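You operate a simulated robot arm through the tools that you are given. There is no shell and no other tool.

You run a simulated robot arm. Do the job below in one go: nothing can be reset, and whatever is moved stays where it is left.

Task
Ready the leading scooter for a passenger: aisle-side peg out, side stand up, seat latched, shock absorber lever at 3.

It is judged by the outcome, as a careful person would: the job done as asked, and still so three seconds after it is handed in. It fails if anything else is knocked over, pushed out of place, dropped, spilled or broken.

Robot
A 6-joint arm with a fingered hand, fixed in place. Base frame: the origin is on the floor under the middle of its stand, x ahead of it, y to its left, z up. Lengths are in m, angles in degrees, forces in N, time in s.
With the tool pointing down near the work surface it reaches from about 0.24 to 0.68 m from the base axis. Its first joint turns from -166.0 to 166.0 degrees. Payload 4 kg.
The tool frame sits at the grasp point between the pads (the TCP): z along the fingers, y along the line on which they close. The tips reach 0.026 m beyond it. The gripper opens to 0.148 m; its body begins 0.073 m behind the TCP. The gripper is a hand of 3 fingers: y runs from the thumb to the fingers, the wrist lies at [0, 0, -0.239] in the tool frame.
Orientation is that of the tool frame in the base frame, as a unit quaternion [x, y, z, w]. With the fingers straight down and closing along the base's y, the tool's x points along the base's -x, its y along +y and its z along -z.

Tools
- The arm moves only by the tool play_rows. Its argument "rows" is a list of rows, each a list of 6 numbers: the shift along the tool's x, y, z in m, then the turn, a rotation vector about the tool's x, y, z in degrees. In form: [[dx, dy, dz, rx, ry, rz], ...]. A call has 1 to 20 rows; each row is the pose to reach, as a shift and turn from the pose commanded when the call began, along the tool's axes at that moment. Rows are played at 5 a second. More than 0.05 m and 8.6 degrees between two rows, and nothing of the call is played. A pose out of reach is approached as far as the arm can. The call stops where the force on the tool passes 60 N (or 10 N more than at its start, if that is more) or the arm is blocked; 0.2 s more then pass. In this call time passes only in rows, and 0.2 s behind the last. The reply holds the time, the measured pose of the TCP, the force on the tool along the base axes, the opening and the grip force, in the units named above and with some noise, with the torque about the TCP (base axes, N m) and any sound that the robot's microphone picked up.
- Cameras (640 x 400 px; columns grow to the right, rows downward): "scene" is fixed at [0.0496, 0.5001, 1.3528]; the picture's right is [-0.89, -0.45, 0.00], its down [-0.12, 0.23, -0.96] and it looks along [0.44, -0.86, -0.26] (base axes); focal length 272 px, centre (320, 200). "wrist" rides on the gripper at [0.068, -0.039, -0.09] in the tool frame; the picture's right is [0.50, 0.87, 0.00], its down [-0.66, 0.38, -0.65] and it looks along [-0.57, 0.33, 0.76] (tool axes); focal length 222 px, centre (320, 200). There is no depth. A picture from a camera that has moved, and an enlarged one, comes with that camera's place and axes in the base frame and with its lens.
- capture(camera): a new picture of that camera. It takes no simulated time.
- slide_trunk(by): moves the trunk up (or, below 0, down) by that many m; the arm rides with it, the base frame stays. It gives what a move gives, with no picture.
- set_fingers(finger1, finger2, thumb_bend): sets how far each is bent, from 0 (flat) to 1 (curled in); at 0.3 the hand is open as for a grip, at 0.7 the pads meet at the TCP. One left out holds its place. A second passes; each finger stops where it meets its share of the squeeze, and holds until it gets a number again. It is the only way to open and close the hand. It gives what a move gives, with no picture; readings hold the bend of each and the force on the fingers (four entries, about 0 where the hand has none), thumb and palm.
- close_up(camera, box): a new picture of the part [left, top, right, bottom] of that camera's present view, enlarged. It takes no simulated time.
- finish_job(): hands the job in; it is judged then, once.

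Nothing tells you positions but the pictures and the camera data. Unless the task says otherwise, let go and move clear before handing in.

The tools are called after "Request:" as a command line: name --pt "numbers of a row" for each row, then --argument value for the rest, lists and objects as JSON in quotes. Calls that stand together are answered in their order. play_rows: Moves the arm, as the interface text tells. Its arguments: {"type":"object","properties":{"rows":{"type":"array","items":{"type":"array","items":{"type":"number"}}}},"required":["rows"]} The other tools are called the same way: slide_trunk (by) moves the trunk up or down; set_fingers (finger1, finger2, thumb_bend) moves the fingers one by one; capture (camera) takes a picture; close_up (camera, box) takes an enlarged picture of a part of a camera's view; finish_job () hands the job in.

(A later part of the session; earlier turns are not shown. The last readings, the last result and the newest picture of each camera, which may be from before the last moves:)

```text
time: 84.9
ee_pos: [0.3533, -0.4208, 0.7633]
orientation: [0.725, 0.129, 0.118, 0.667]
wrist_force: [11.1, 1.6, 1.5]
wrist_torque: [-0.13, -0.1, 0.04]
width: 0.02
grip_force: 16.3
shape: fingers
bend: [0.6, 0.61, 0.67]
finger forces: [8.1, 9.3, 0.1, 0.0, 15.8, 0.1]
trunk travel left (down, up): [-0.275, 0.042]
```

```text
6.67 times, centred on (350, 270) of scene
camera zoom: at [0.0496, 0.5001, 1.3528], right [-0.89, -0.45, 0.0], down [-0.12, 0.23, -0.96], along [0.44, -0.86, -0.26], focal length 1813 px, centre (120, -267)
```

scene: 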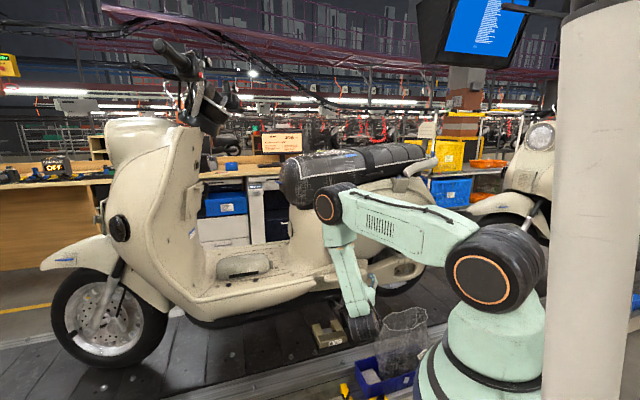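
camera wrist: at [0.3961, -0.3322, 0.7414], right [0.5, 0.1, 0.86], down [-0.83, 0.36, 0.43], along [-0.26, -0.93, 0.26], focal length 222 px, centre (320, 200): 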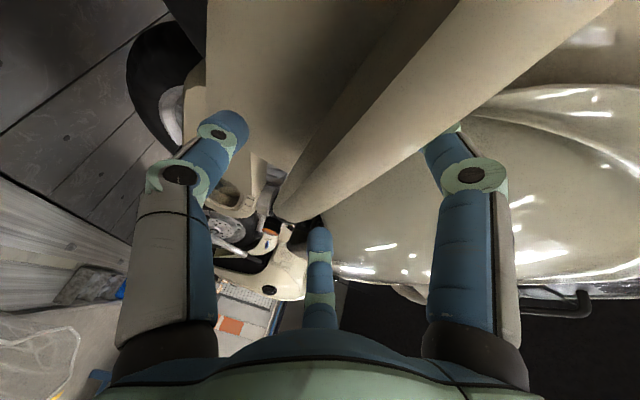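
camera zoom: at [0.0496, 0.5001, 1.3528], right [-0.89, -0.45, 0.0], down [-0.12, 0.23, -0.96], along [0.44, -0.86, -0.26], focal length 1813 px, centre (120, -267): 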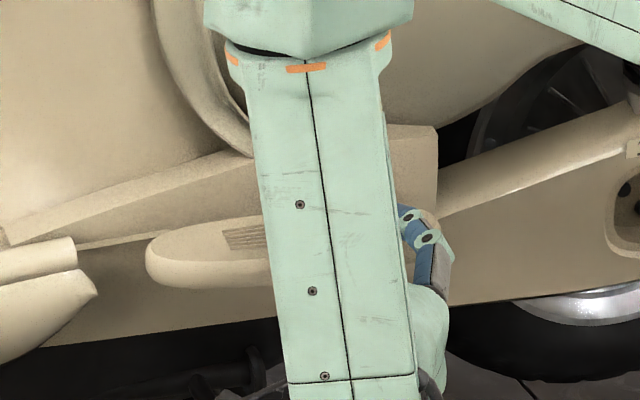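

The rear end is coming out: the gap to the panel has opened and the reaction points toward a front pivot. I'll keep pulling along the arc.

Request:
play_rows --pt "0.0006 -0.0005 -0.006 0 0 0" --pt "0.0012 -0.001 -0.0121 0 0 0" --pt "0.001 -0.0014 -0.0167 0 0 0" --pt "0.0008 -0.0018 -0.0213 0 0 0" --pt "0.0011 -0.0022 -0.0258 0 0 0" --pt "0.0013 -0.0025 -0.0304 0 0 0"

Request:
close_up --camera "wrist" --box '[180, 0, 540, 260]'

Request:
close_up --camera "scene" --box '[310, 240, 390, 300]'

```text
time: 86.3
ee_pos: [0.3422, -0.392, 0.7629]
orientation: [0.725, 0.128, 0.119, 0.667]
wrist_force: [4.2, -1.4, 2.3]
wrist_torque: [-0.14, -0.12, -0.19]
width: 0.0181
grip_force: 17.1
shape: fingers
bend: [0.62, 0.62, 0.67]
finger forces: [8.0, 9.9, 0.0, 0.1, 15.8, 0.0]
trunk travel left (down, up): [-0.275, 0.042]
```

```text
1.54 times, centred on (360, 130) of wrist
camera zoom: at [0.3728, -0.2796, 0.7316], right [0.5, 0.1, 0.86], down [-0.83, 0.36, 0.43], along [-0.26, -0.93, 0.26], focal length 342 px, centre (258, 308)
```

zoom: 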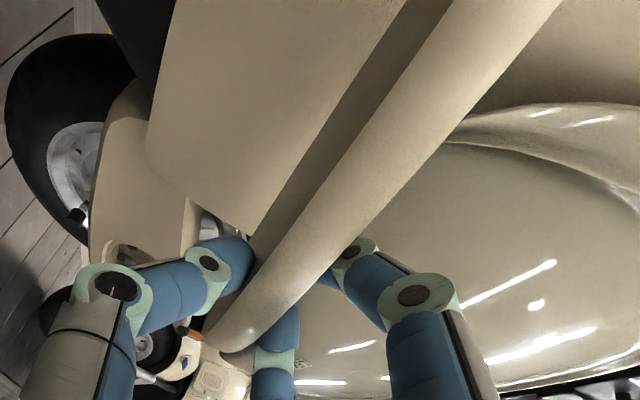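

```text
6.67 times, centred on (350, 270) of scene
camera zoom: at [0.0496, 0.5001, 1.3528], right [-0.89, -0.45, 0.0], down [-0.12, 0.23, -0.96], along [0.44, -0.86, -0.26], focal length 1813 px, centre (120, -267)
```

zoom: 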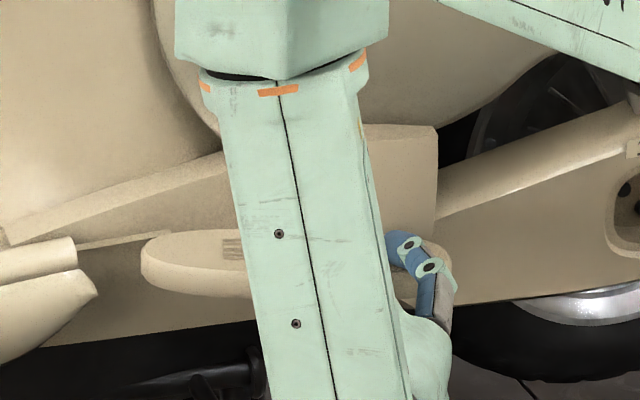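

The peg is about 30° out and following well. I'll continue to roughly 50°.

Request:
play_rows --pt "0.0018 -0.0006 -0.0073 0 0 0" --pt "0.0037 -0.0014 -0.0162 0 0 0" --pt "0.0065 -0.0021 -0.0249 0 0 0" --pt "0.01 -0.0028 -0.0333 0 0 0"

Request:
close_up --camera "wrist" --box '[180, 0, 540, 260]'

Request:
close_up --camera "scene" --box '[300, 230, 400, 310]'

```text
time: 87.3
ee_pos: [0.3389, -0.3566, 0.7625]
orientation: [0.725, 0.129, 0.117, 0.666]
wrist_force: [-2.3, -1.0, -1.0]
wrist_torque: [-0.06, -0.06, -0.3]
width: 0.0169
grip_force: 17.5
shape: fingers
bend: [0.64, 0.62, 0.67]
finger forces: [7.6, 9.1, 0.0, 0.1, 17.9, 0.0]
trunk travel left (down, up): [-0.275, 0.042]
```

```text
1.54 times, centred on (360, 130) of wrist
camera zoom: at [0.3698, -0.2452, 0.7326], right [0.5, 0.1, 0.86], down [-0.83, 0.36, 0.43], along [-0.26, -0.93, 0.26], focal length 342 px, centre (258, 308)
```

zoom: 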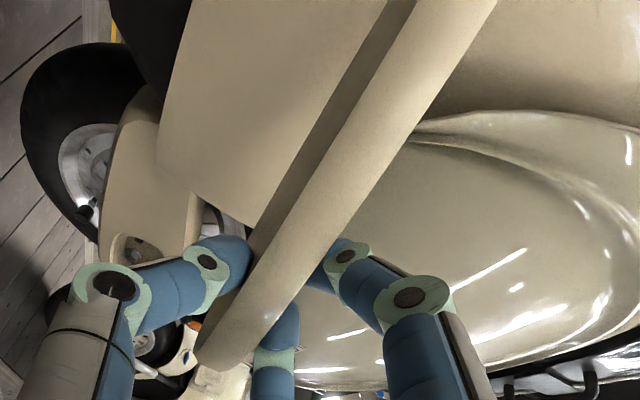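

```text
5.00 times, centred on (350, 270) of scene
camera zoom: at [0.0496, 0.5001, 1.3528], right [-0.89, -0.45, 0.0], down [-0.12, 0.23, -0.96], along [0.44, -0.86, -0.26], focal length 1359 px, centre (170, -150)
```

zoom: 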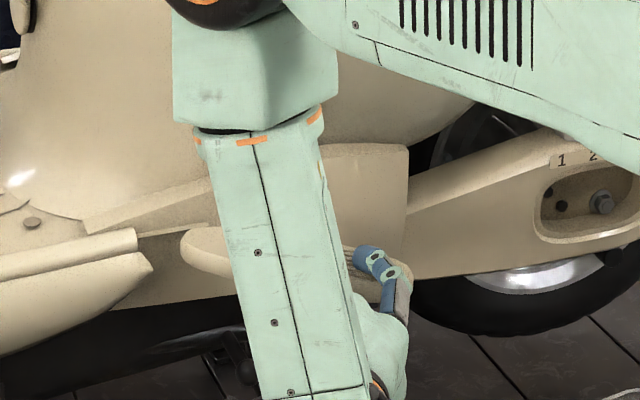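

About 50° out now with low force. I'll carry on round the arc.

Request:
play_rows --pt "0.0043 -0.0007 -0.0078 0 0 0" --pt "0.0093 -0.0014 -0.0156 0 0 0" --pt "0.0148 -0.002 -0.0229 0 0 0" --pt "0.0211 -0.0025 -0.0296 0 0 0"

Request:
close_up --camera "wrist" --box '[180, 0, 540, 260]'

Request:
close_up --camera "scene" --box '[300, 230, 400, 310]'

```text
time: 88.3
ee_pos: [0.3478, -0.3225, 0.7633]
orientation: [0.726, 0.128, 0.117, 0.666]
wrist_force: [-16.1, 3.6, -3.3]
wrist_torque: [-0.01, 0.07, -0.51]
width: 0.0155
grip_force: 19.8
shape: fingers
bend: [0.65, 0.63, 0.67]
finger forces: [8.4, 9.6, 0.0, 0.0, 20.7, 0.0]
trunk travel left (down, up): [-0.275, 0.042]
```

```text
1.54 times, centred on (360, 130) of wrist
camera zoom: at [0.3792, -0.2105, 0.7323], right [0.5, 0.1, 0.86], down [-0.83, 0.36, 0.43], along [-0.26, -0.93, 0.26], focal length 342 px, centre (258, 308)
```

zoom: 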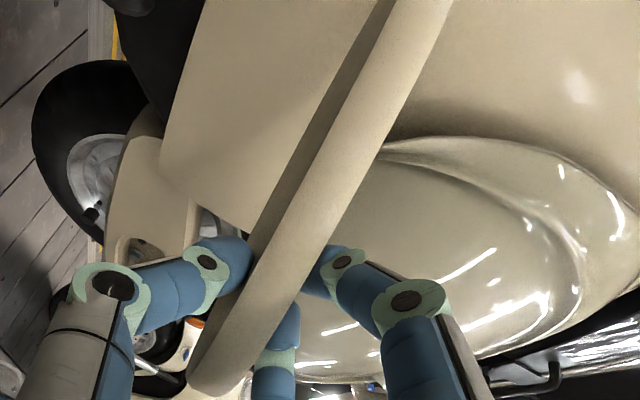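

```text
5.00 times, centred on (350, 270) of scene
camera zoom: at [0.0496, 0.5001, 1.3528], right [-0.89, -0.45, 0.0], down [-0.12, 0.23, -0.96], along [0.44, -0.86, -0.26], focal length 1359 px, centre (170, -150)
```

zoom: 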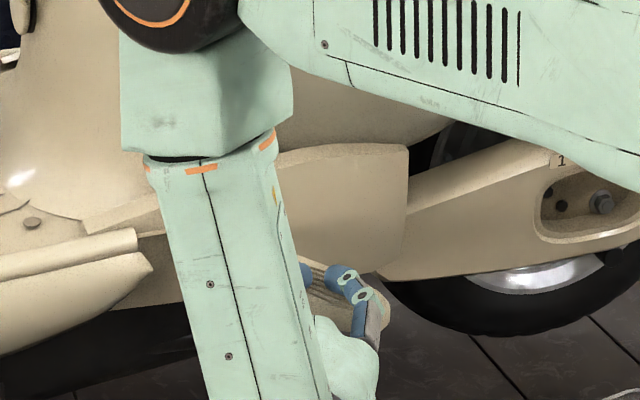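

The peg is near 70° out, and the reaction says my path is slightly too tight. I'll widen it a few millimetres and continue toward its stop.

Request:
play_rows --pt "0.001 -0.0005 -0.005 0 0 0" --pt "0.0047 -0.0008 -0.0093 0 0 0" --pt "0.0118 -0.0014 -0.0153 0 0 0"

Request:
close_up --camera "wrist" --box '[180, 0, 540, 260]'

Request:
close_up --camera "scene" --box '[300, 230, 400, 310]'

```text
time: 89.1
ee_pos: [0.3565, -0.3028, 0.7646]
orientation: [0.725, 0.128, 0.118, 0.666]
wrist_force: [-8.8, 3.6, -7.3]
wrist_torque: [0.09, 0.05, -0.29]
width: 0.0153
grip_force: 18.0
shape: fingers
bend: [0.65, 0.63, 0.65]
finger forces: [6.7, 8.0, 0.1, 0.0, 22.0, 0.0]
trunk travel left (down, up): [-0.275, 0.042]
```

```text
1.54 times, centred on (360, 130) of wrist
camera zoom: at [0.3867, -0.1914, 0.7338], right [0.49, 0.1, 0.86], down [-0.83, 0.36, 0.43], along [-0.26, -0.93, 0.26], focal length 342 px, centre (258, 308)
```

zoom: 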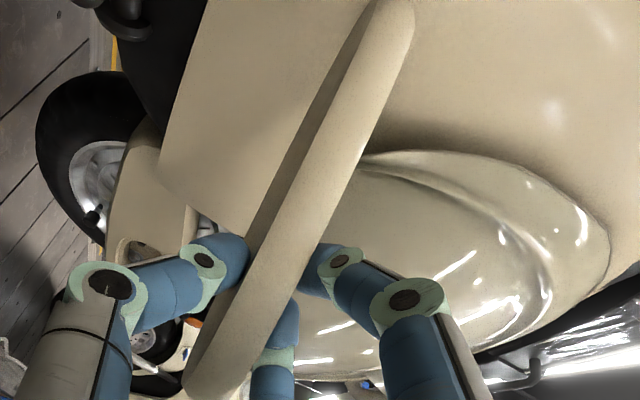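

```text
5.00 times, centred on (350, 270) of scene
camera zoom: at [0.0496, 0.5001, 1.3528], right [-0.89, -0.45, 0.0], down [-0.12, 0.23, -0.96], along [0.44, -0.86, -0.26], focal length 1359 px, centre (170, -150)
```

zoom: 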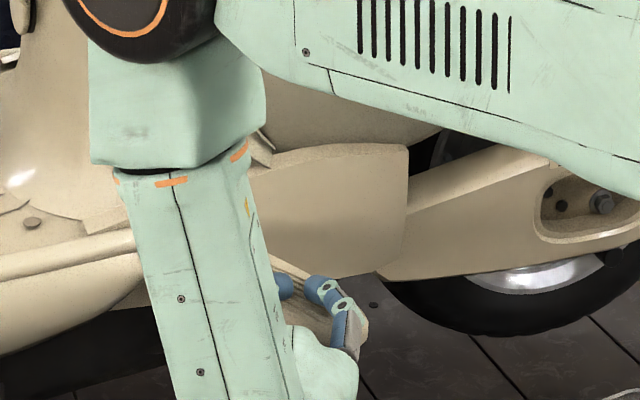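

The peg itself looks about 66–70° out, as my pads have slid a bit on it. I'll draw it further along.

Request:
play_rows --pt "0.0049 -0.0005 -0.0052 0 0 0" --pt "0.0098 -0.0009 -0.0104 0 0 0" --pt "0.0147 -0.0014 -0.0156 0 0 0"

Request:
close_up --camera "wrist" --box '[180, 0, 540, 260]'

Request:
close_up --camera "scene" --box '[300, 230, 400, 310]'

```text
time: 89.9
ee_pos: [0.3663, -0.2825, 0.7656]
orientation: [0.725, 0.128, 0.12, 0.666]
wrist_force: [7.2, -3.5, 0.1]
wrist_torque: [-0.06, -0.1, -0.02]
width: 0.016
grip_force: 16.1
shape: fingers
bend: [0.65, 0.64, 0.66]
finger forces: [7.2, 8.6, 0.1, 0.0, 16.0, 0.0]
trunk travel left (down, up): [-0.275, 0.042]
```

```text
1.54 times, centred on (360, 130) of wrist
camera zoom: at [0.3967, -0.1715, 0.7336], right [0.49, 0.1, 0.86], down [-0.83, 0.36, 0.43], along [-0.26, -0.93, 0.26], focal length 342 px, centre (258, 308)
```

zoom: 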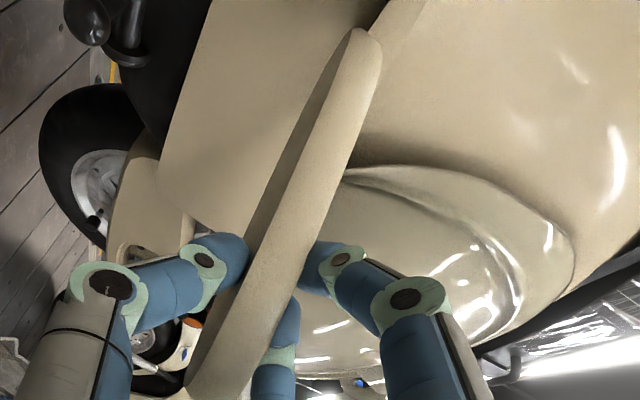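

```text
5.00 times, centred on (350, 270) of scene
camera zoom: at [0.0496, 0.5001, 1.3528], right [-0.89, -0.45, 0.0], down [-0.12, 0.23, -0.96], along [0.44, -0.86, -0.26], focal length 1359 px, centre (170, -150)
```

zoom: 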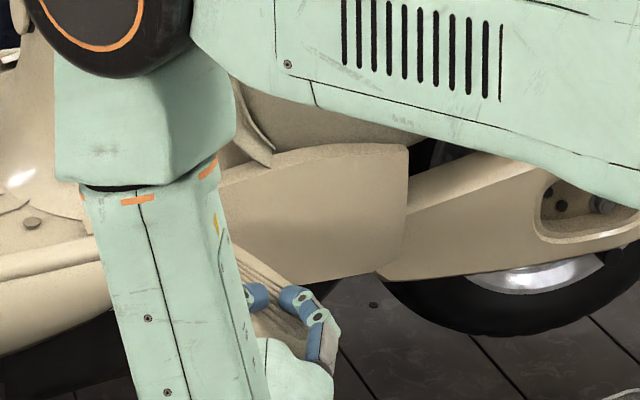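

The peg is now about 77° out. I'll finish the last part until it meets its stop.

Request:
play_rows --pt "0.0073 -0.0004 -0.0048 0 0 0" --pt "0.0146 -0.0009 -0.0097 0 0 0" --pt "0.0219 -0.0013 -0.0145 0 0 0"

Request:
close_up --camera "wrist" --box '[180, 0, 540, 260]'

Request:
close_up --camera "scene" --box '[280, 230, 400, 320]'

```text
time: 90.7
ee_pos: [0.3794, -0.2624, 0.7642]
orientation: [0.726, 0.13, 0.118, 0.665]
wrist_force: [-6.6, -0.7, -3.2]
wrist_torque: [0.1, 0.12, -0.11]
width: 0.0
grip_force: 11.6
shape: fingers
bend: [0.69, 0.62, 0.74]
finger forces: [0.0, 8.3, 0.0, 0.1, 13.9, 0.2]
trunk travel left (down, up): [-0.275, 0.042]
```

```text
1.54 times, centred on (360, 130) of wrist
camera zoom: at [0.4097, -0.1502, 0.7322], right [0.5, 0.1, 0.86], down [-0.83, 0.35, 0.44], along [-0.26, -0.93, 0.26], focal length 342 px, centre (258, 308)
```

zoom: 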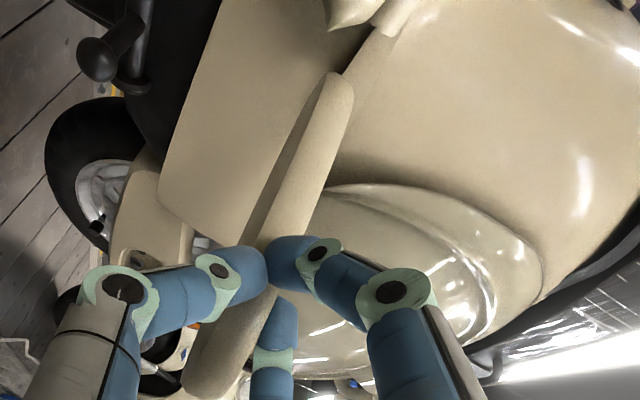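

```text
4.44 times, centred on (340, 275) of scene
camera zoom: at [0.0496, 0.5001, 1.3528], right [-0.89, -0.45, 0.0], down [-0.12, 0.23, -0.96], along [0.44, -0.86, -0.26], focal length 1208 px, centre (231, -133)
```

zoom: 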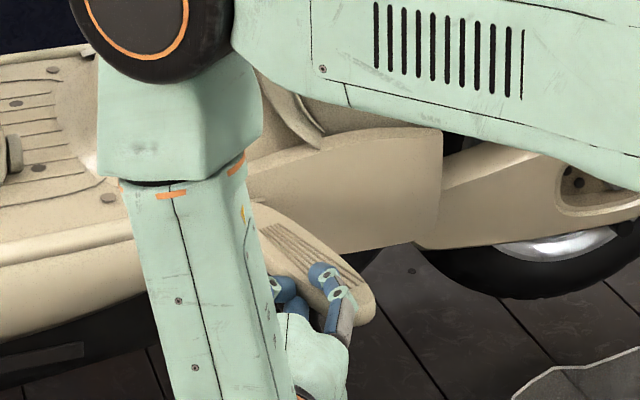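

My finger slipped off the edge with the peg at about 82°. I'll open, withdraw straight out and look at where it stands.

Request:
set_fingers --finger1 0.42 --finger2 0.42 --thumb_bend 0.45

Request:
close_up --camera "wrist" --box '[140, 0, 540, 280]'

```text
time: 91.7
ee_pos: [0.3786, -0.2624, 0.7641]
orientation: [0.725, 0.128, 0.118, 0.666]
wrist_force: [0.3, 0.0, 0.2]
wrist_torque: [0.01, 0.0, 0.02]
width: 0.083
grip_force: 0.1
shape: fingers
bend: [0.42, 0.42, 0.45]
finger forces: [0.0, 0.0, 0.1, 0.0, 0.1, 0.1]
trunk travel left (down, up): [-0.275, 0.042]
```

```text
1.43 times, centred on (340, 140) of wrist
camera zoom: at [0.4101, -0.1507, 0.7329], right [0.49, 0.1, 0.86], down [-0.83, 0.36, 0.43], along [-0.26, -0.93, 0.26], focal length 317 px, centre (291, 286)
```

zoom: 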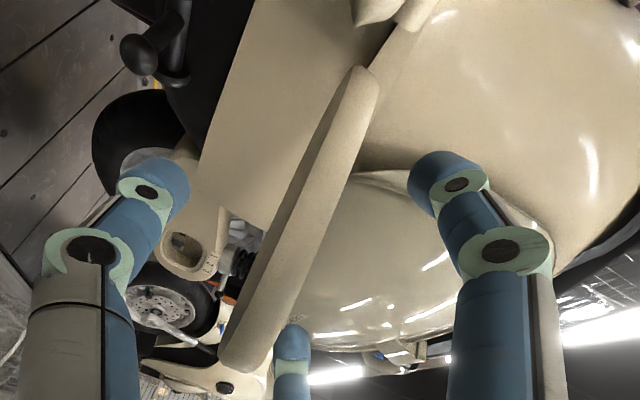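

The peg stands nearly perpendicular, at about 82–86°. I'll slide the open hand rearward clear of it, then use closed fingers from behind to nudge it forward to its stop.

Request:
play_rows --pt "-0.0274 0.0016 0.0182 0 0 0" --pt "-0.0548 0.0032 0.0364 0 0 0" --pt "-0.0821 0.0049 0.0545 0 0 0" --pt "-0.1095 0.0065 0.0727 0 0 0"

Request:
set_fingers --finger1 0.7 --finger2 0.7 --thumb_bend 0.7

Request:
capture --camera "wrist"

Request:
capture --camera "scene"

Request:
close_up --camera "scene" --box '[280, 230, 400, 320]'

```text
time: 92.7
ee_pos: [0.3041, -0.3711, 0.7639]
orientation: [0.725, 0.129, 0.118, 0.666]
wrist_force: [-0.5, -0.6, -0.8]
wrist_torque: [0.01, -0.01, 0.0]
width: 0.0832
grip_force: 0.1
shape: fingers
bend: [0.42, 0.42, 0.45]
finger forces: [0.0, 0.1, 0.1, 0.1, 0.0, 0.0]
trunk travel left (down, up): [-0.275, 0.042]
```

```text
time: 93.7
ee_pos: [0.3038, -0.3713, 0.7641]
orientation: [0.725, 0.128, 0.118, 0.666]
wrist_force: [0.8, 0.7, -0.1]
wrist_torque: [0.02, -0.02, -0.01]
width: 0.0
grip_force: 0.1
shape: fingers
bend: [0.69, 0.69, 0.7]
finger forces: [0.0, 0.0, 0.1, 0.0, 0.0, 0.1]
trunk travel left (down, up): [-0.275, 0.042]
```

```text
taken
camera wrist: at [0.3343, -0.2591, 0.7328], right [0.49, 0.1, 0.86], down [-0.83, 0.36, 0.43], along [-0.26, -0.93, 0.26], focal length 222 px, centre (320, 200)
```

wrist: 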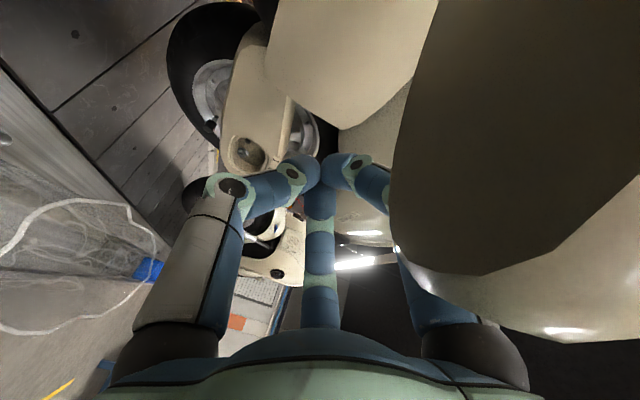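

```text
taken
```

scene: 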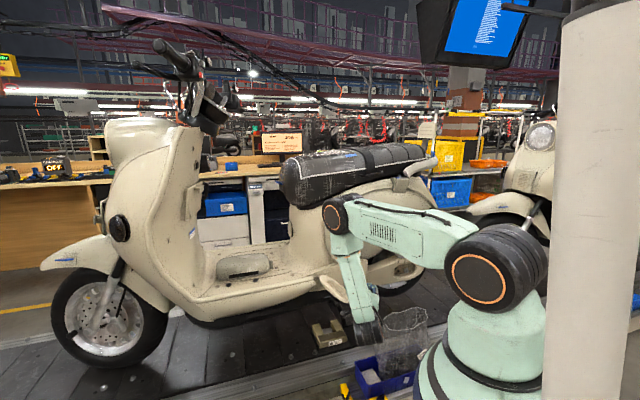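

```text
4.44 times, centred on (340, 275) of scene
camera zoom: at [0.0496, 0.5001, 1.3528], right [-0.89, -0.45, 0.0], down [-0.12, 0.23, -0.96], along [0.44, -0.86, -0.26], focal length 1208 px, centre (231, -133)
```

zoom: 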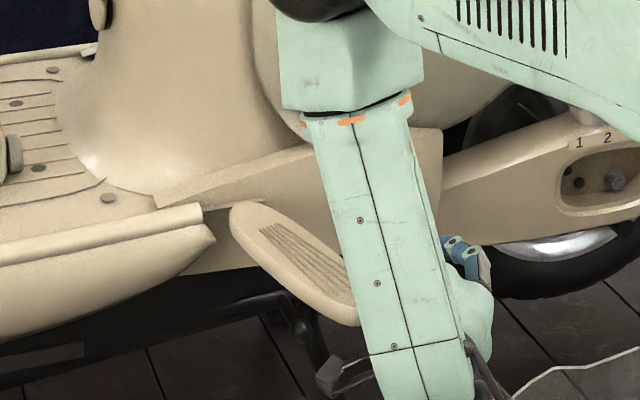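

The peg is clearly out now, at about 79°, with its grooved top showing. I'll nudge it forward from behind until it stops.

Request:
play_rows --pt "0.0091 -0.0004 -0.0042 0 0 0" --pt "0.0181 -0.0008 -0.0084 0 0 0" --pt "0.0272 -0.0011 -0.0126 0 0 0"

Request:
close_up --camera "scene" --box '[280, 230, 400, 320]'

Request:
capture --camera "wrist"

```text
time: 94.5
ee_pos: [0.3242, -0.3491, 0.7633]
orientation: [0.725, 0.129, 0.118, 0.666]
wrist_force: [-0.3, 0.1, 0.5]
wrist_torque: [-0.02, -0.01, -0.01]
width: 0.0003
grip_force: 0.0
shape: fingers
bend: [0.69, 0.69, 0.7]
finger forces: [0.1, 0.0, 0.0, 0.0, 0.1, 0.0]
trunk travel left (down, up): [-0.275, 0.042]
```

```text
4.44 times, centred on (340, 275) of scene
camera zoom: at [0.0496, 0.5001, 1.3528], right [-0.89, -0.45, 0.0], down [-0.12, 0.23, -0.96], along [0.44, -0.86, -0.26], focal length 1208 px, centre (231, -133)
```

zoom: 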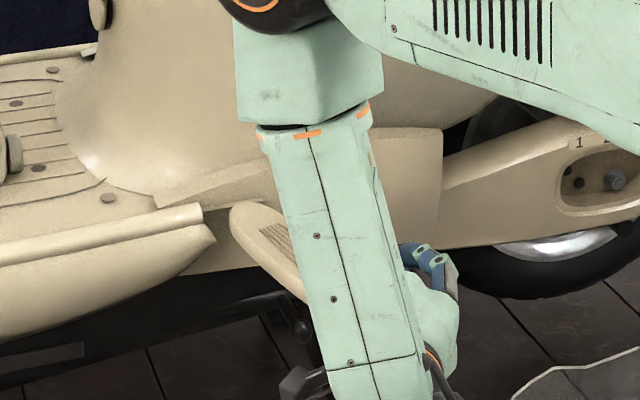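

```text
taken
camera wrist: at [0.3546, -0.2367, 0.7321], right [0.5, 0.1, 0.86], down [-0.83, 0.36, 0.43], along [-0.26, -0.93, 0.26], focal length 222 px, centre (320, 200)
```

wrist: 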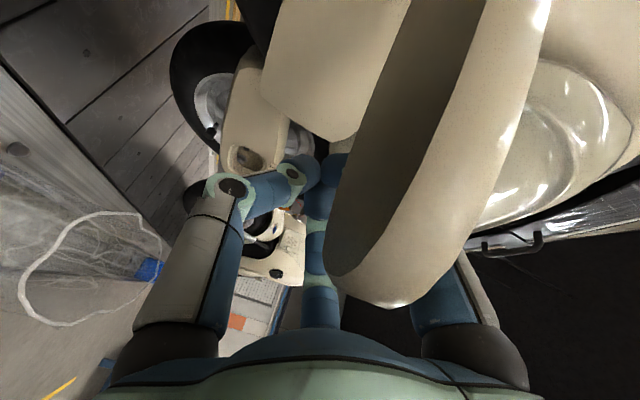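

No contact yet, so I'll continue in small steps.

Request:
play_rows --pt "0.0068 -0.0003 -0.0032 0 0 0" --pt "0.0136 -0.0006 -0.0063 0 0 0" --pt "0.0204 -0.0009 -0.0095 0 0 0" --pt "0.0272 -0.0011 -0.0126 0 0 0"

Request:
capture --camera "wrist"

Request:
close_up --camera "scene" --box '[280, 230, 400, 320]'

```text
time: 95.5
ee_pos: [0.3431, -0.3266, 0.7657]
orientation: [0.726, 0.128, 0.118, 0.666]
wrist_force: [-4.8, -6.1, 4.0]
wrist_torque: [0.03, -0.14, -0.13]
width: 0.0041
grip_force: 4.5
shape: fingers
bend: [0.7, 0.69, 0.7]
finger forces: [8.3, 0.0, 0.0, 0.1, 0.1, 0.0]
trunk travel left (down, up): [-0.275, 0.042]
```

```text
taken
camera wrist: at [0.3753, -0.2145, 0.7341], right [0.49, 0.1, 0.86], down [-0.83, 0.36, 0.43], along [-0.26, -0.93, 0.26], focal length 222 px, centre (320, 200)
```

wrist: 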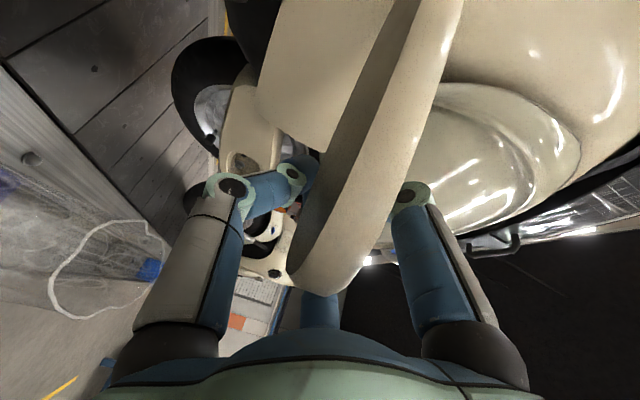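

```text
4.44 times, centred on (340, 275) of scene
camera zoom: at [0.0496, 0.5001, 1.3528], right [-0.89, -0.45, 0.0], down [-0.12, 0.23, -0.96], along [0.44, -0.86, -0.26], focal length 1208 px, centre (231, -133)
```

zoom: 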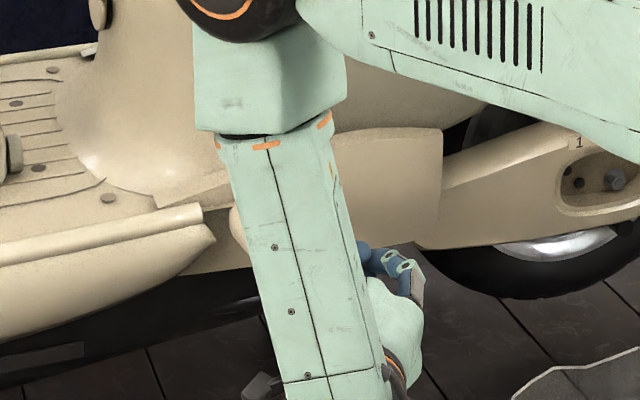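

Finger 1 is now against the peg. I'll press a little more to see whether it moves or has reached its stop.

Request:
play_rows --pt "0.0068 -0.0003 -0.0032 0 0 0" --pt "0.0136 -0.0006 -0.0063 0 0 0"

Request:
capture --camera "wrist"

```text
time: 96.1
ee_pos: [0.352, -0.3167, 0.7628]
orientation: [0.726, 0.127, 0.118, 0.666]
wrist_force: [-9.4, -12.5, 7.5]
wrist_torque: [0.01, -0.14, -0.24]
width: 0.0108
grip_force: 7.9
shape: fingers
bend: [0.7, 0.7, 0.69]
finger forces: [12.1, 0.0, 0.1, 0.1, 4.1, 0.0]
trunk travel left (down, up): [-0.275, 0.042]
```

```text
taken
camera wrist: at [0.3841, -0.2049, 0.7323], right [0.49, 0.1, 0.86], down [-0.83, 0.36, 0.43], along [-0.27, -0.93, 0.26], focal length 222 px, centre (320, 200)
```

wrist: 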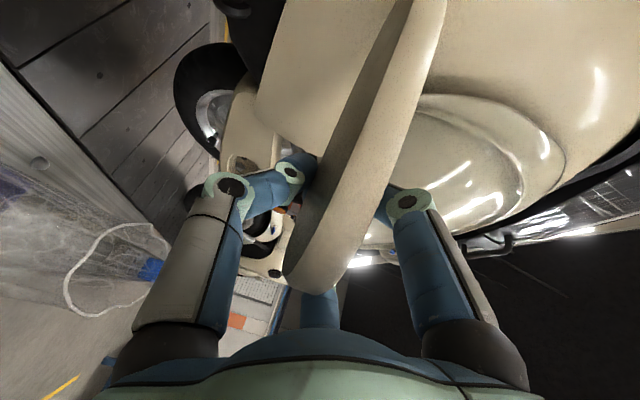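

The load is rising (about 15 N) while the peg barely moves, so it looks like the stop. One more small push to confirm.

Request:
play_rows --pt "0.0068 -0.0003 -0.0032 0 0 0" --pt "0.0118 -0.0005 -0.0055 0 0 0"

Request:
capture --camera "wrist"

Request:
close_up --camera "scene" --box '[280, 230, 400, 320]'

```text
time: 96.7
ee_pos: [0.3655, -0.3074, 0.7642]
orientation: [0.726, 0.129, 0.118, 0.665]
wrist_force: [-11.3, -9.7, 3.1]
wrist_torque: [0.0, -0.08, -0.12]
width: 0.0149
grip_force: 8.2
shape: fingers
bend: [0.69, 0.65, 0.68]
finger forces: [8.0, 6.6, 0.0, 0.1, 3.3, 0.1]
trunk travel left (down, up): [-0.275, 0.042]
```

```text
taken
camera wrist: at [0.3945, -0.1956, 0.7324], right [0.49, 0.1, 0.86], down [-0.83, 0.36, 0.43], along [-0.26, -0.93, 0.26], focal length 222 px, centre (320, 200)
```

wrist: 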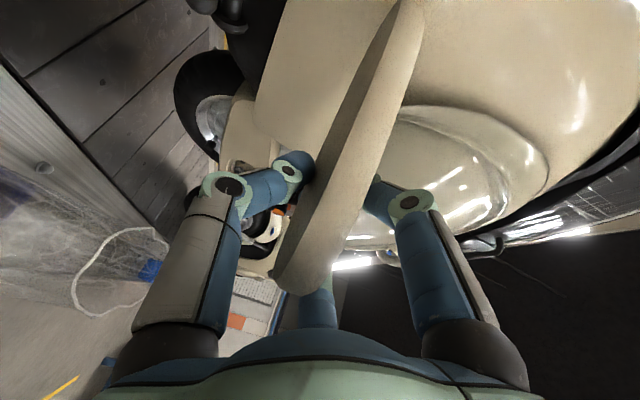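

```text
4.44 times, centred on (340, 275) of scene
camera zoom: at [0.0496, 0.5001, 1.3528], right [-0.89, -0.45, 0.0], down [-0.12, 0.23, -0.96], along [0.44, -0.86, -0.26], focal length 1208 px, centre (231, -133)
```

zoom: 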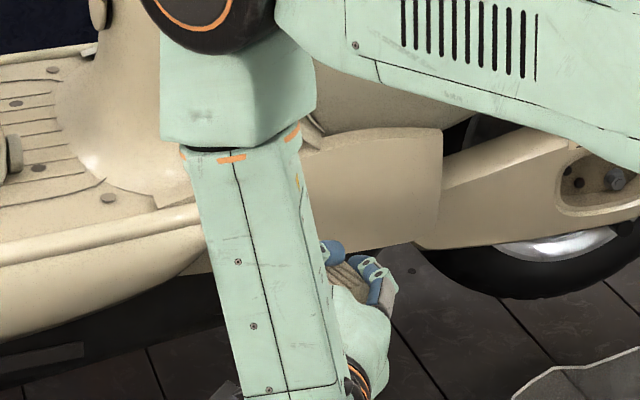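

The peg isn't moving further: its edge just wedged between my fingertips at about 15 N, so it is at its stop. I'll open, slide back off it and look from clear.

Request:
set_fingers --finger1 0.42 --finger2 0.42 --thumb_bend 0.42

Request:
play_rows --pt "-0.0272 0.0011 0.0126 0 0 0" --pt "-0.0544 0.0023 0.0252 0 0 0" --pt "-0.0816 0.0034 0.0378 0 0 0" --pt "-0.1088 0.0046 0.0504 0 0 0"

Request:
close_up --camera "scene" --box '[280, 230, 400, 320]'

Request:
capture --camera "wrist"

```text
time: 97.7
ee_pos: [0.3653, -0.3063, 0.7638]
orientation: [0.726, 0.129, 0.117, 0.665]
wrist_force: [-0.8, -0.2, -0.3]
wrist_torque: [-0.05, 0.02, 0.01]
width: 0.0879
grip_force: 0.0
shape: fingers
bend: [0.42, 0.42, 0.42]
finger forces: [0.0, 0.1, 0.1, 0.1, 0.2, 0.1]
trunk travel left (down, up): [-0.275, 0.042]
```

```text
time: 98.7
ee_pos: [0.2799, -0.3927, 0.7632]
orientation: [0.726, 0.128, 0.118, 0.665]
wrist_force: [-0.4, 0.7, 0.6]
wrist_torque: [-0.03, 0.01, -0.03]
width: 0.0879
grip_force: 0.2
shape: fingers
bend: [0.42, 0.42, 0.42]
finger forces: [0.1, 0.0, 0.1, 0.1, 0.0, 0.0]
trunk travel left (down, up): [-0.275, 0.042]
```

```text
4.44 times, centred on (340, 275) of scene
camera zoom: at [0.0496, 0.5001, 1.3528], right [-0.89, -0.45, 0.0], down [-0.12, 0.23, -0.96], along [0.44, -0.86, -0.26], focal length 1208 px, centre (231, -133)
```

zoom: 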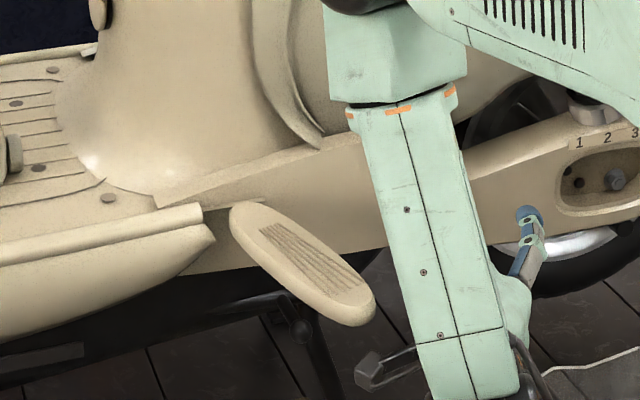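

```text
taken
camera wrist: at [0.3106, -0.2797, 0.732], right [0.49, 0.1, 0.86], down [-0.83, 0.36, 0.43], along [-0.26, -0.93, 0.26], focal length 222 px, centre (320, 200)
```

wrist: 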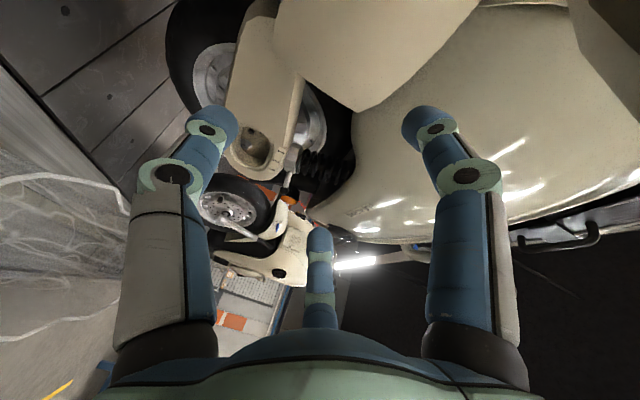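

The peg now stands out in plain view at about 75–80° from its folded position. To be sure it's fully out, I'll raise the hand, point it straight down and look from above.

Request:
play_rows --pt "-0.0004 0.0178 -0.006 5.67 3.95 -4.32" --pt "-0.0007 0.0356 -0.012 11.33 7.9 -8.63" --pt "-0.0011 0.0533 -0.018 17.0 11.85 -12.95" --pt "-0.0014 0.0711 -0.0241 22.66 15.79 -17.26" --pt "-0.0018 0.0889 -0.0301 28.33 19.74 -21.58" --pt "-0.0022 0.1067 -0.0361 33.99 23.69 -25.9" --pt "-0.0025 0.1244 -0.0421 39.66 27.64 -30.21" --pt "-0.0029 0.1422 -0.0481 45.32 31.59 -34.53" --pt "-0.0033 0.16 -0.0541 50.99 35.54 -38.85" --pt "-0.0036 0.1778 -0.0602 56.65 39.48 -43.16" --pt "-0.004 0.1955 -0.0662 62.32 43.43 -47.48" --pt "-0.0043 0.2133 -0.0722 67.98 47.38 -51.79" --pt "-0.0047 0.2311 -0.0782 73.65 51.33 -56.11"

Request:
capture --camera "wrist"

Request:
close_up --camera "scene" --box '[280, 230, 400, 320]'

```text
time: 101.5
ee_pos: [0.2438, -0.3342, 0.983]
orientation: [0.706, 0.707, 0.033, 0.015]
wrist_force: [0.3, 0.0, 0.3]
wrist_torque: [-0.03, -0.02, -0.01]
width: 0.0883
grip_force: 0.1
shape: fingers
bend: [0.42, 0.42, 0.42]
finger forces: [0.0, 0.0, 0.1, 0.0, 0.0, 0.0]
out of reach, approached as far as the arm can: row 10, 12, 13
trunk travel left (down, up): [-0.275, 0.042]
```

```text
taken
camera wrist: at [0.1977, -0.2677, 1.0725], right [0.86, 0.5, 0.07], down [0.34, -0.67, 0.66], along [0.38, -0.55, -0.75], focal length 222 px, centre (320, 200)
```

wrist: 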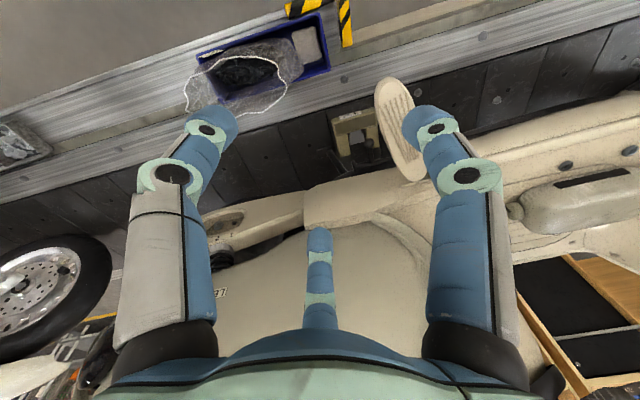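

```text
4.44 times, centred on (340, 275) of scene
camera zoom: at [0.0496, 0.5001, 1.3528], right [-0.89, -0.45, 0.0], down [-0.12, 0.23, -0.96], along [0.44, -0.86, -0.26], focal length 1208 px, centre (231, -133)
```

zoom: 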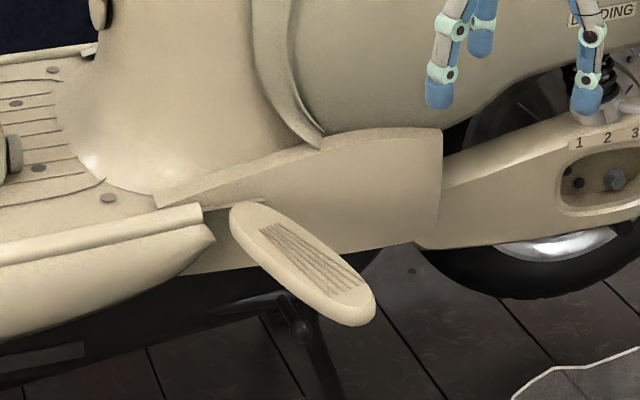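

From above the peg clearly sticks out over the rail. I'll zoom in to measure its angle.

Request:
close_up --camera "wrist" --box '[340, 60, 480, 200]'

Request:
close_up --camera "wrist" --box '[180, 40, 340, 140]'

Request:
capture --camera "scene"

```text
2.86 times, centred on (410, 130) of wrist
camera zoom: at [0.1977, -0.2677, 1.0725], right [0.86, 0.5, 0.07], down [0.34, -0.67, 0.66], along [0.38, -0.55, -0.75], focal length 635 px, centre (63, 400)
```

zoom: 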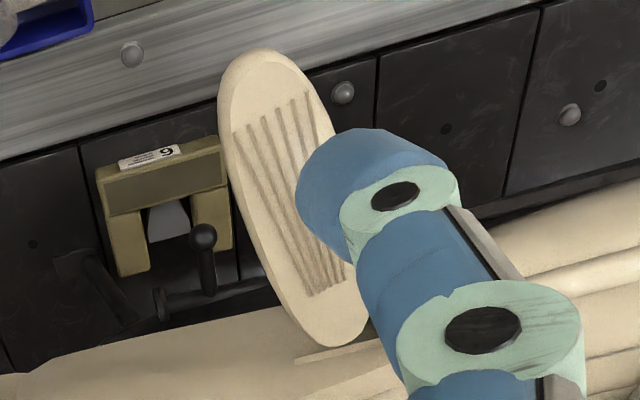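

```text
4.00 times, centred on (260, 90) of wrist
camera zoom: at [0.1977, -0.2677, 1.0725], right [0.86, 0.5, 0.07], down [0.34, -0.67, 0.66], along [0.38, -0.55, -0.75], focal length 888 px, centre (560, 640)
```

zoom: 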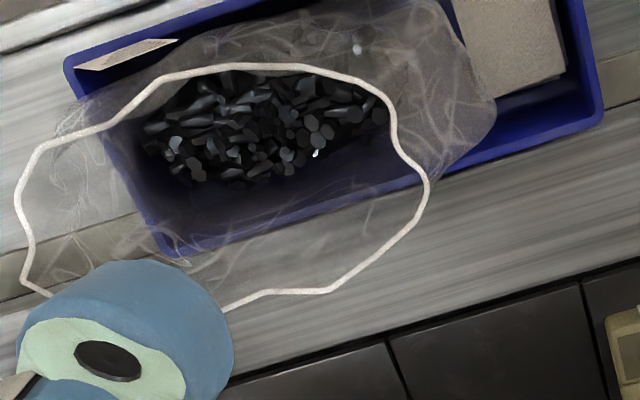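

```text
taken
```

scene: 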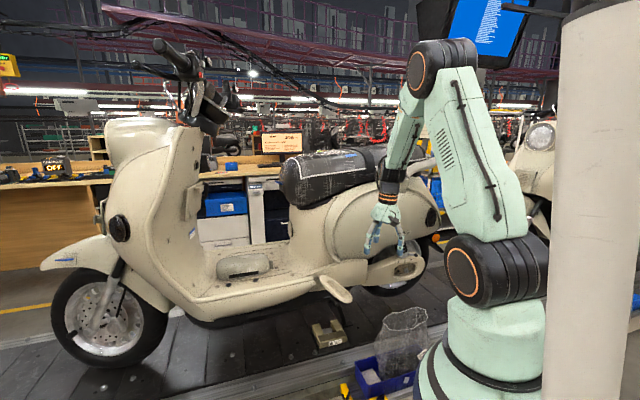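

The peg measures about 77° from the body. To be certain that is its end stop, I'll press its rear edge with closed fingers pointing down, which cannot wedge over the plate.

Request:
set_fingers --finger1 0.7 --finger2 0.7 --thumb_bend 0.7

Request:
play_rows --pt "-0.0056 0.0057 0.0419 0 0 0" --pt "-0.0113 0.0114 0.0838 0 0 0" --pt "-0.0169 0.017 0.1257 0 0 0" --pt "-0.0226 0.0227 0.1676 0 0 0" --pt "-0.0282 0.0284 0.2095 0 0 0"

Request:
capture --camera "wrist"

Request:
close_up --camera "scene" --box '[280, 210, 420, 320]'

```text
time: 102.5
ee_pos: [0.2442, -0.3346, 0.9821]
orientation: [0.706, 0.707, 0.034, 0.015]
wrist_force: [-0.1, 0.6, 0.2]
wrist_torque: [0.03, -0.02, 0.01]
width: 0.0003
grip_force: 0.1
shape: fingers
bend: [0.69, 0.69, 0.7]
finger forces: [0.0, 0.0, 0.1, 0.1, 0.1, 0.1]
trunk travel left (down, up): [-0.275, 0.042]
```

```text
time: 103.7
ee_pos: [0.2873, -0.3562, 0.7721]
orientation: [0.707, 0.707, 0.034, 0.016]
wrist_force: [0.4, -0.6, 0.2]
wrist_torque: [-0.03, -0.01, 0.01]
width: 0.0001
grip_force: 0.0
shape: fingers
bend: [0.69, 0.69, 0.7]
finger forces: [0.0, 0.0, 0.0, 0.0, 0.0, 0.0]
trunk travel left (down, up): [-0.275, 0.042]
```

```text
taken
camera wrist: at [0.24, -0.2899, 0.8619], right [0.86, 0.5, 0.07], down [0.33, -0.67, 0.66], along [0.38, -0.55, -0.75], focal length 222 px, centre (320, 200)
```

wrist: 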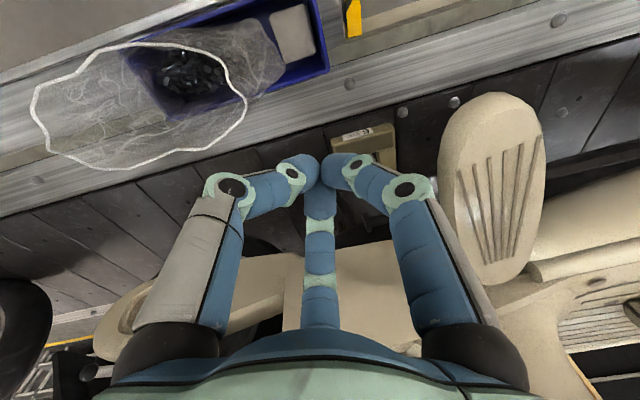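

```text
3.64 times, centred on (350, 265) of scene
camera zoom: at [0.0496, 0.5001, 1.3528], right [-0.89, -0.45, 0.0], down [-0.12, 0.23, -0.96], along [0.44, -0.86, -0.26], focal length 989 px, centre (211, -36)
```

zoom: 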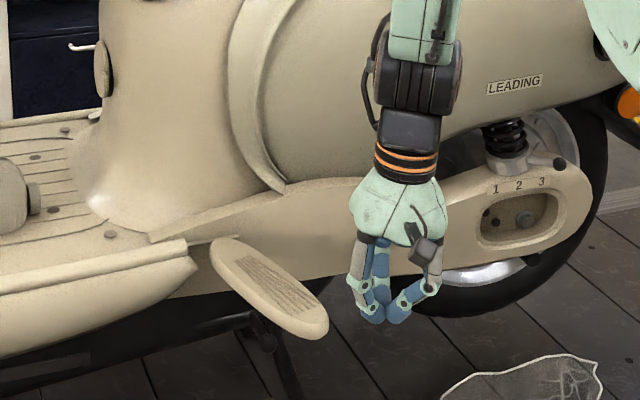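

I'm positioned beside the peg's rear edge. I'll move toward the front in small steps and watch for contact.

Request:
play_rows --pt "0.0088 0.0088 0.0008 0 0 0" --pt "0.0176 0.0176 0.0016 0 0 0" --pt "0.0264 0.0264 0.0024 0 0 0" --pt "0.0317 0.0317 0.0029 0 0 0" --pt "0.0352 0.0352 0.0033 0 0 0"

Request:
capture --camera "wrist"

```text
time: 104.9
ee_pos: [0.3194, -0.3234, 0.7748]
orientation: [0.706, 0.707, 0.035, 0.015]
wrist_force: [-19.2, -15.5, 8.4]
wrist_torque: [0.18, -0.12, 0.25]
width: 0.0001
grip_force: 12.3
shape: fingers
bend: [0.7, 0.69, 0.67]
finger forces: [25.8, 0.0, 0.1, 0.0, 0.0, 0.1]
trunk travel left (down, up): [-0.275, 0.042]
```

```text
taken
camera wrist: at [0.2735, -0.2567, 0.8644], right [0.86, 0.5, 0.07], down [0.33, -0.67, 0.66], along [0.38, -0.55, -0.75], focal length 222 px, centre (320, 200)
```

wrist: 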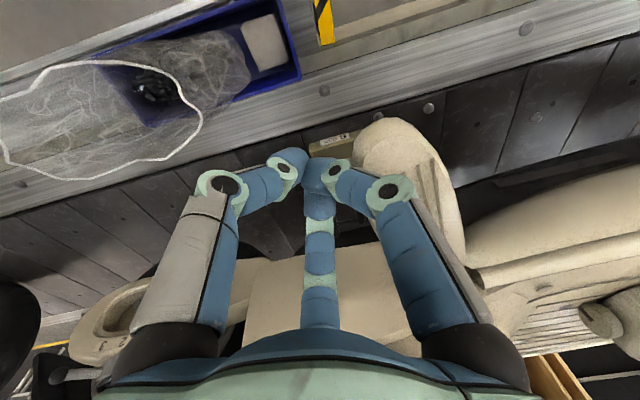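

It holds against about 25 N. I'll back off and measure the peg again.

Request:
play_rows --pt "0.0035 0.0035 0.0003 0 0 0" --pt "-0.01 -0.01 -0.001 0 0 0" --pt "-0.03 -0.03 -0.003 0 0 0" --pt "-0.045 -0.045 -0.03 0 0 0" --pt "-0.05 -0.05 -0.075 0 0 0" --pt "-0.05 -0.05 -0.12 0 0 0" --pt "-0.05 -0.05 -0.165 0 0 0" --pt "-0.05 -0.05 -0.205 0 0 0"

Request:
close_up --camera "scene" --box '[280, 230, 400, 320]'

Request:
capture --camera "wrist"

```text
time: 106.7
ee_pos: [0.2568, -0.3746, 0.9739]
orientation: [0.706, 0.707, 0.035, 0.016]
wrist_force: [-0.3, -0.8, -0.5]
wrist_torque: [0.0, 0.02, 0.0]
width: 0.0
grip_force: 0.0
shape: fingers
bend: [0.7, 0.69, 0.7]
finger forces: [0.0, 0.0, 0.1, 0.0, 0.0, 0.0]
trunk travel left (down, up): [-0.275, 0.042]
```

```text
4.44 times, centred on (340, 275) of scene
camera zoom: at [0.0496, 0.5001, 1.3528], right [-0.89, -0.45, 0.0], down [-0.12, 0.23, -0.96], along [0.44, -0.86, -0.26], focal length 1208 px, centre (231, -133)
```

zoom: 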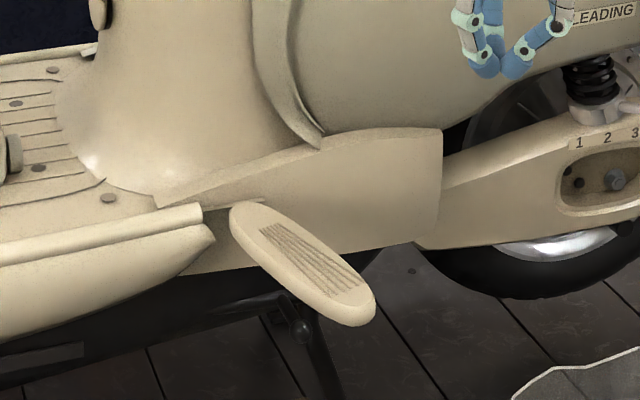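

```text
taken
camera wrist: at [0.2106, -0.3075, 1.0631], right [0.86, 0.5, 0.08], down [0.33, -0.67, 0.66], along [0.38, -0.55, -0.75], focal length 222 px, centre (320, 200)
```

wrist: 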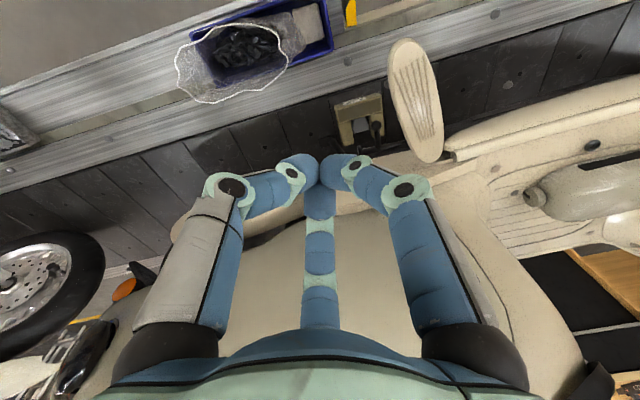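

The peg is exactly where it was, so it is at its end stop and fully out. Now a final check of the seat, lever and stand.

Request:
close_up --camera "scene" --box '[240, 120, 450, 240]'

Request:
close_up --camera "scene" --box '[385, 235, 425, 275]'

Request:
close_up --camera "scene" --box '[280, 270, 400, 380]'

Request:
close_up --camera "scene" --box '[350, 140, 450, 200]'

Request:
capture --camera "scene"

```text
3.05 times, centred on (345, 180) of scene
camera zoom: at [0.0496, 0.5001, 1.3528], right [-0.89, -0.45, 0.0], down [-0.12, 0.23, -0.96], along [0.44, -0.86, -0.26], focal length 829 px, centre (244, 261)
```

zoom: 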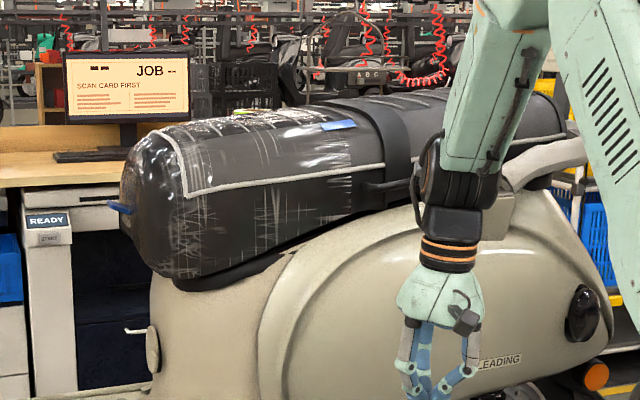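

```text
10.00 times, centred on (405, 255) of scene
camera zoom: at [0.0496, 0.5001, 1.3528], right [-0.89, -0.45, 0.0], down [-0.12, 0.23, -0.96], along [0.44, -0.86, -0.26], focal length 2719 px, centre (-530, -350)
```

zoom: 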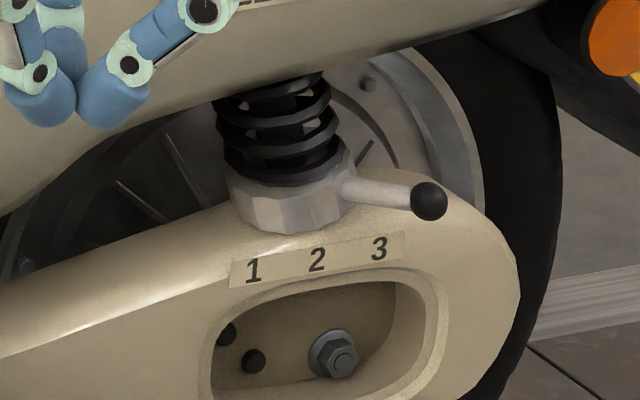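

```text
3.64 times, centred on (340, 325) of scene
camera zoom: at [0.0496, 0.5001, 1.3528], right [-0.89, -0.45, 0.0], down [-0.12, 0.23, -0.96], along [0.44, -0.86, -0.26], focal length 989 px, centre (247, -254)
```

zoom: 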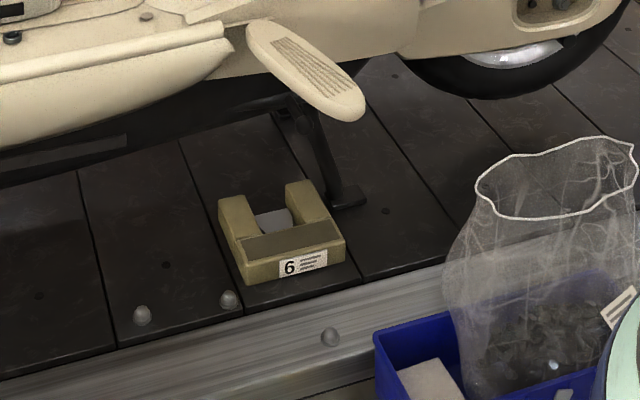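

```text
6.40 times, centred on (400, 170) of scene
camera zoom: at [0.0496, 0.5001, 1.3528], right [-0.89, -0.45, 0.0], down [-0.12, 0.23, -0.96], along [0.44, -0.86, -0.26], focal length 1740 px, centre (-192, 392)
```

zoom: 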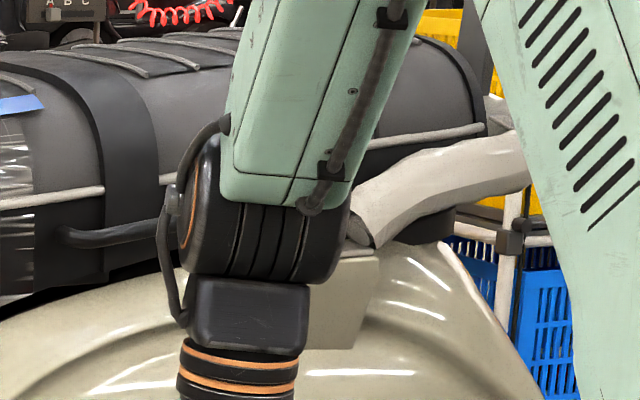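

```text
taken
```

scene: 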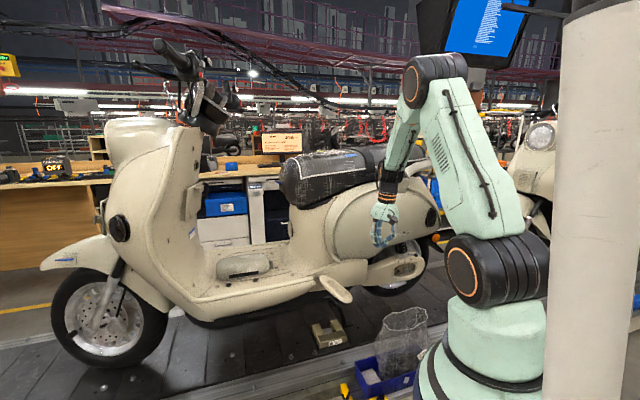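

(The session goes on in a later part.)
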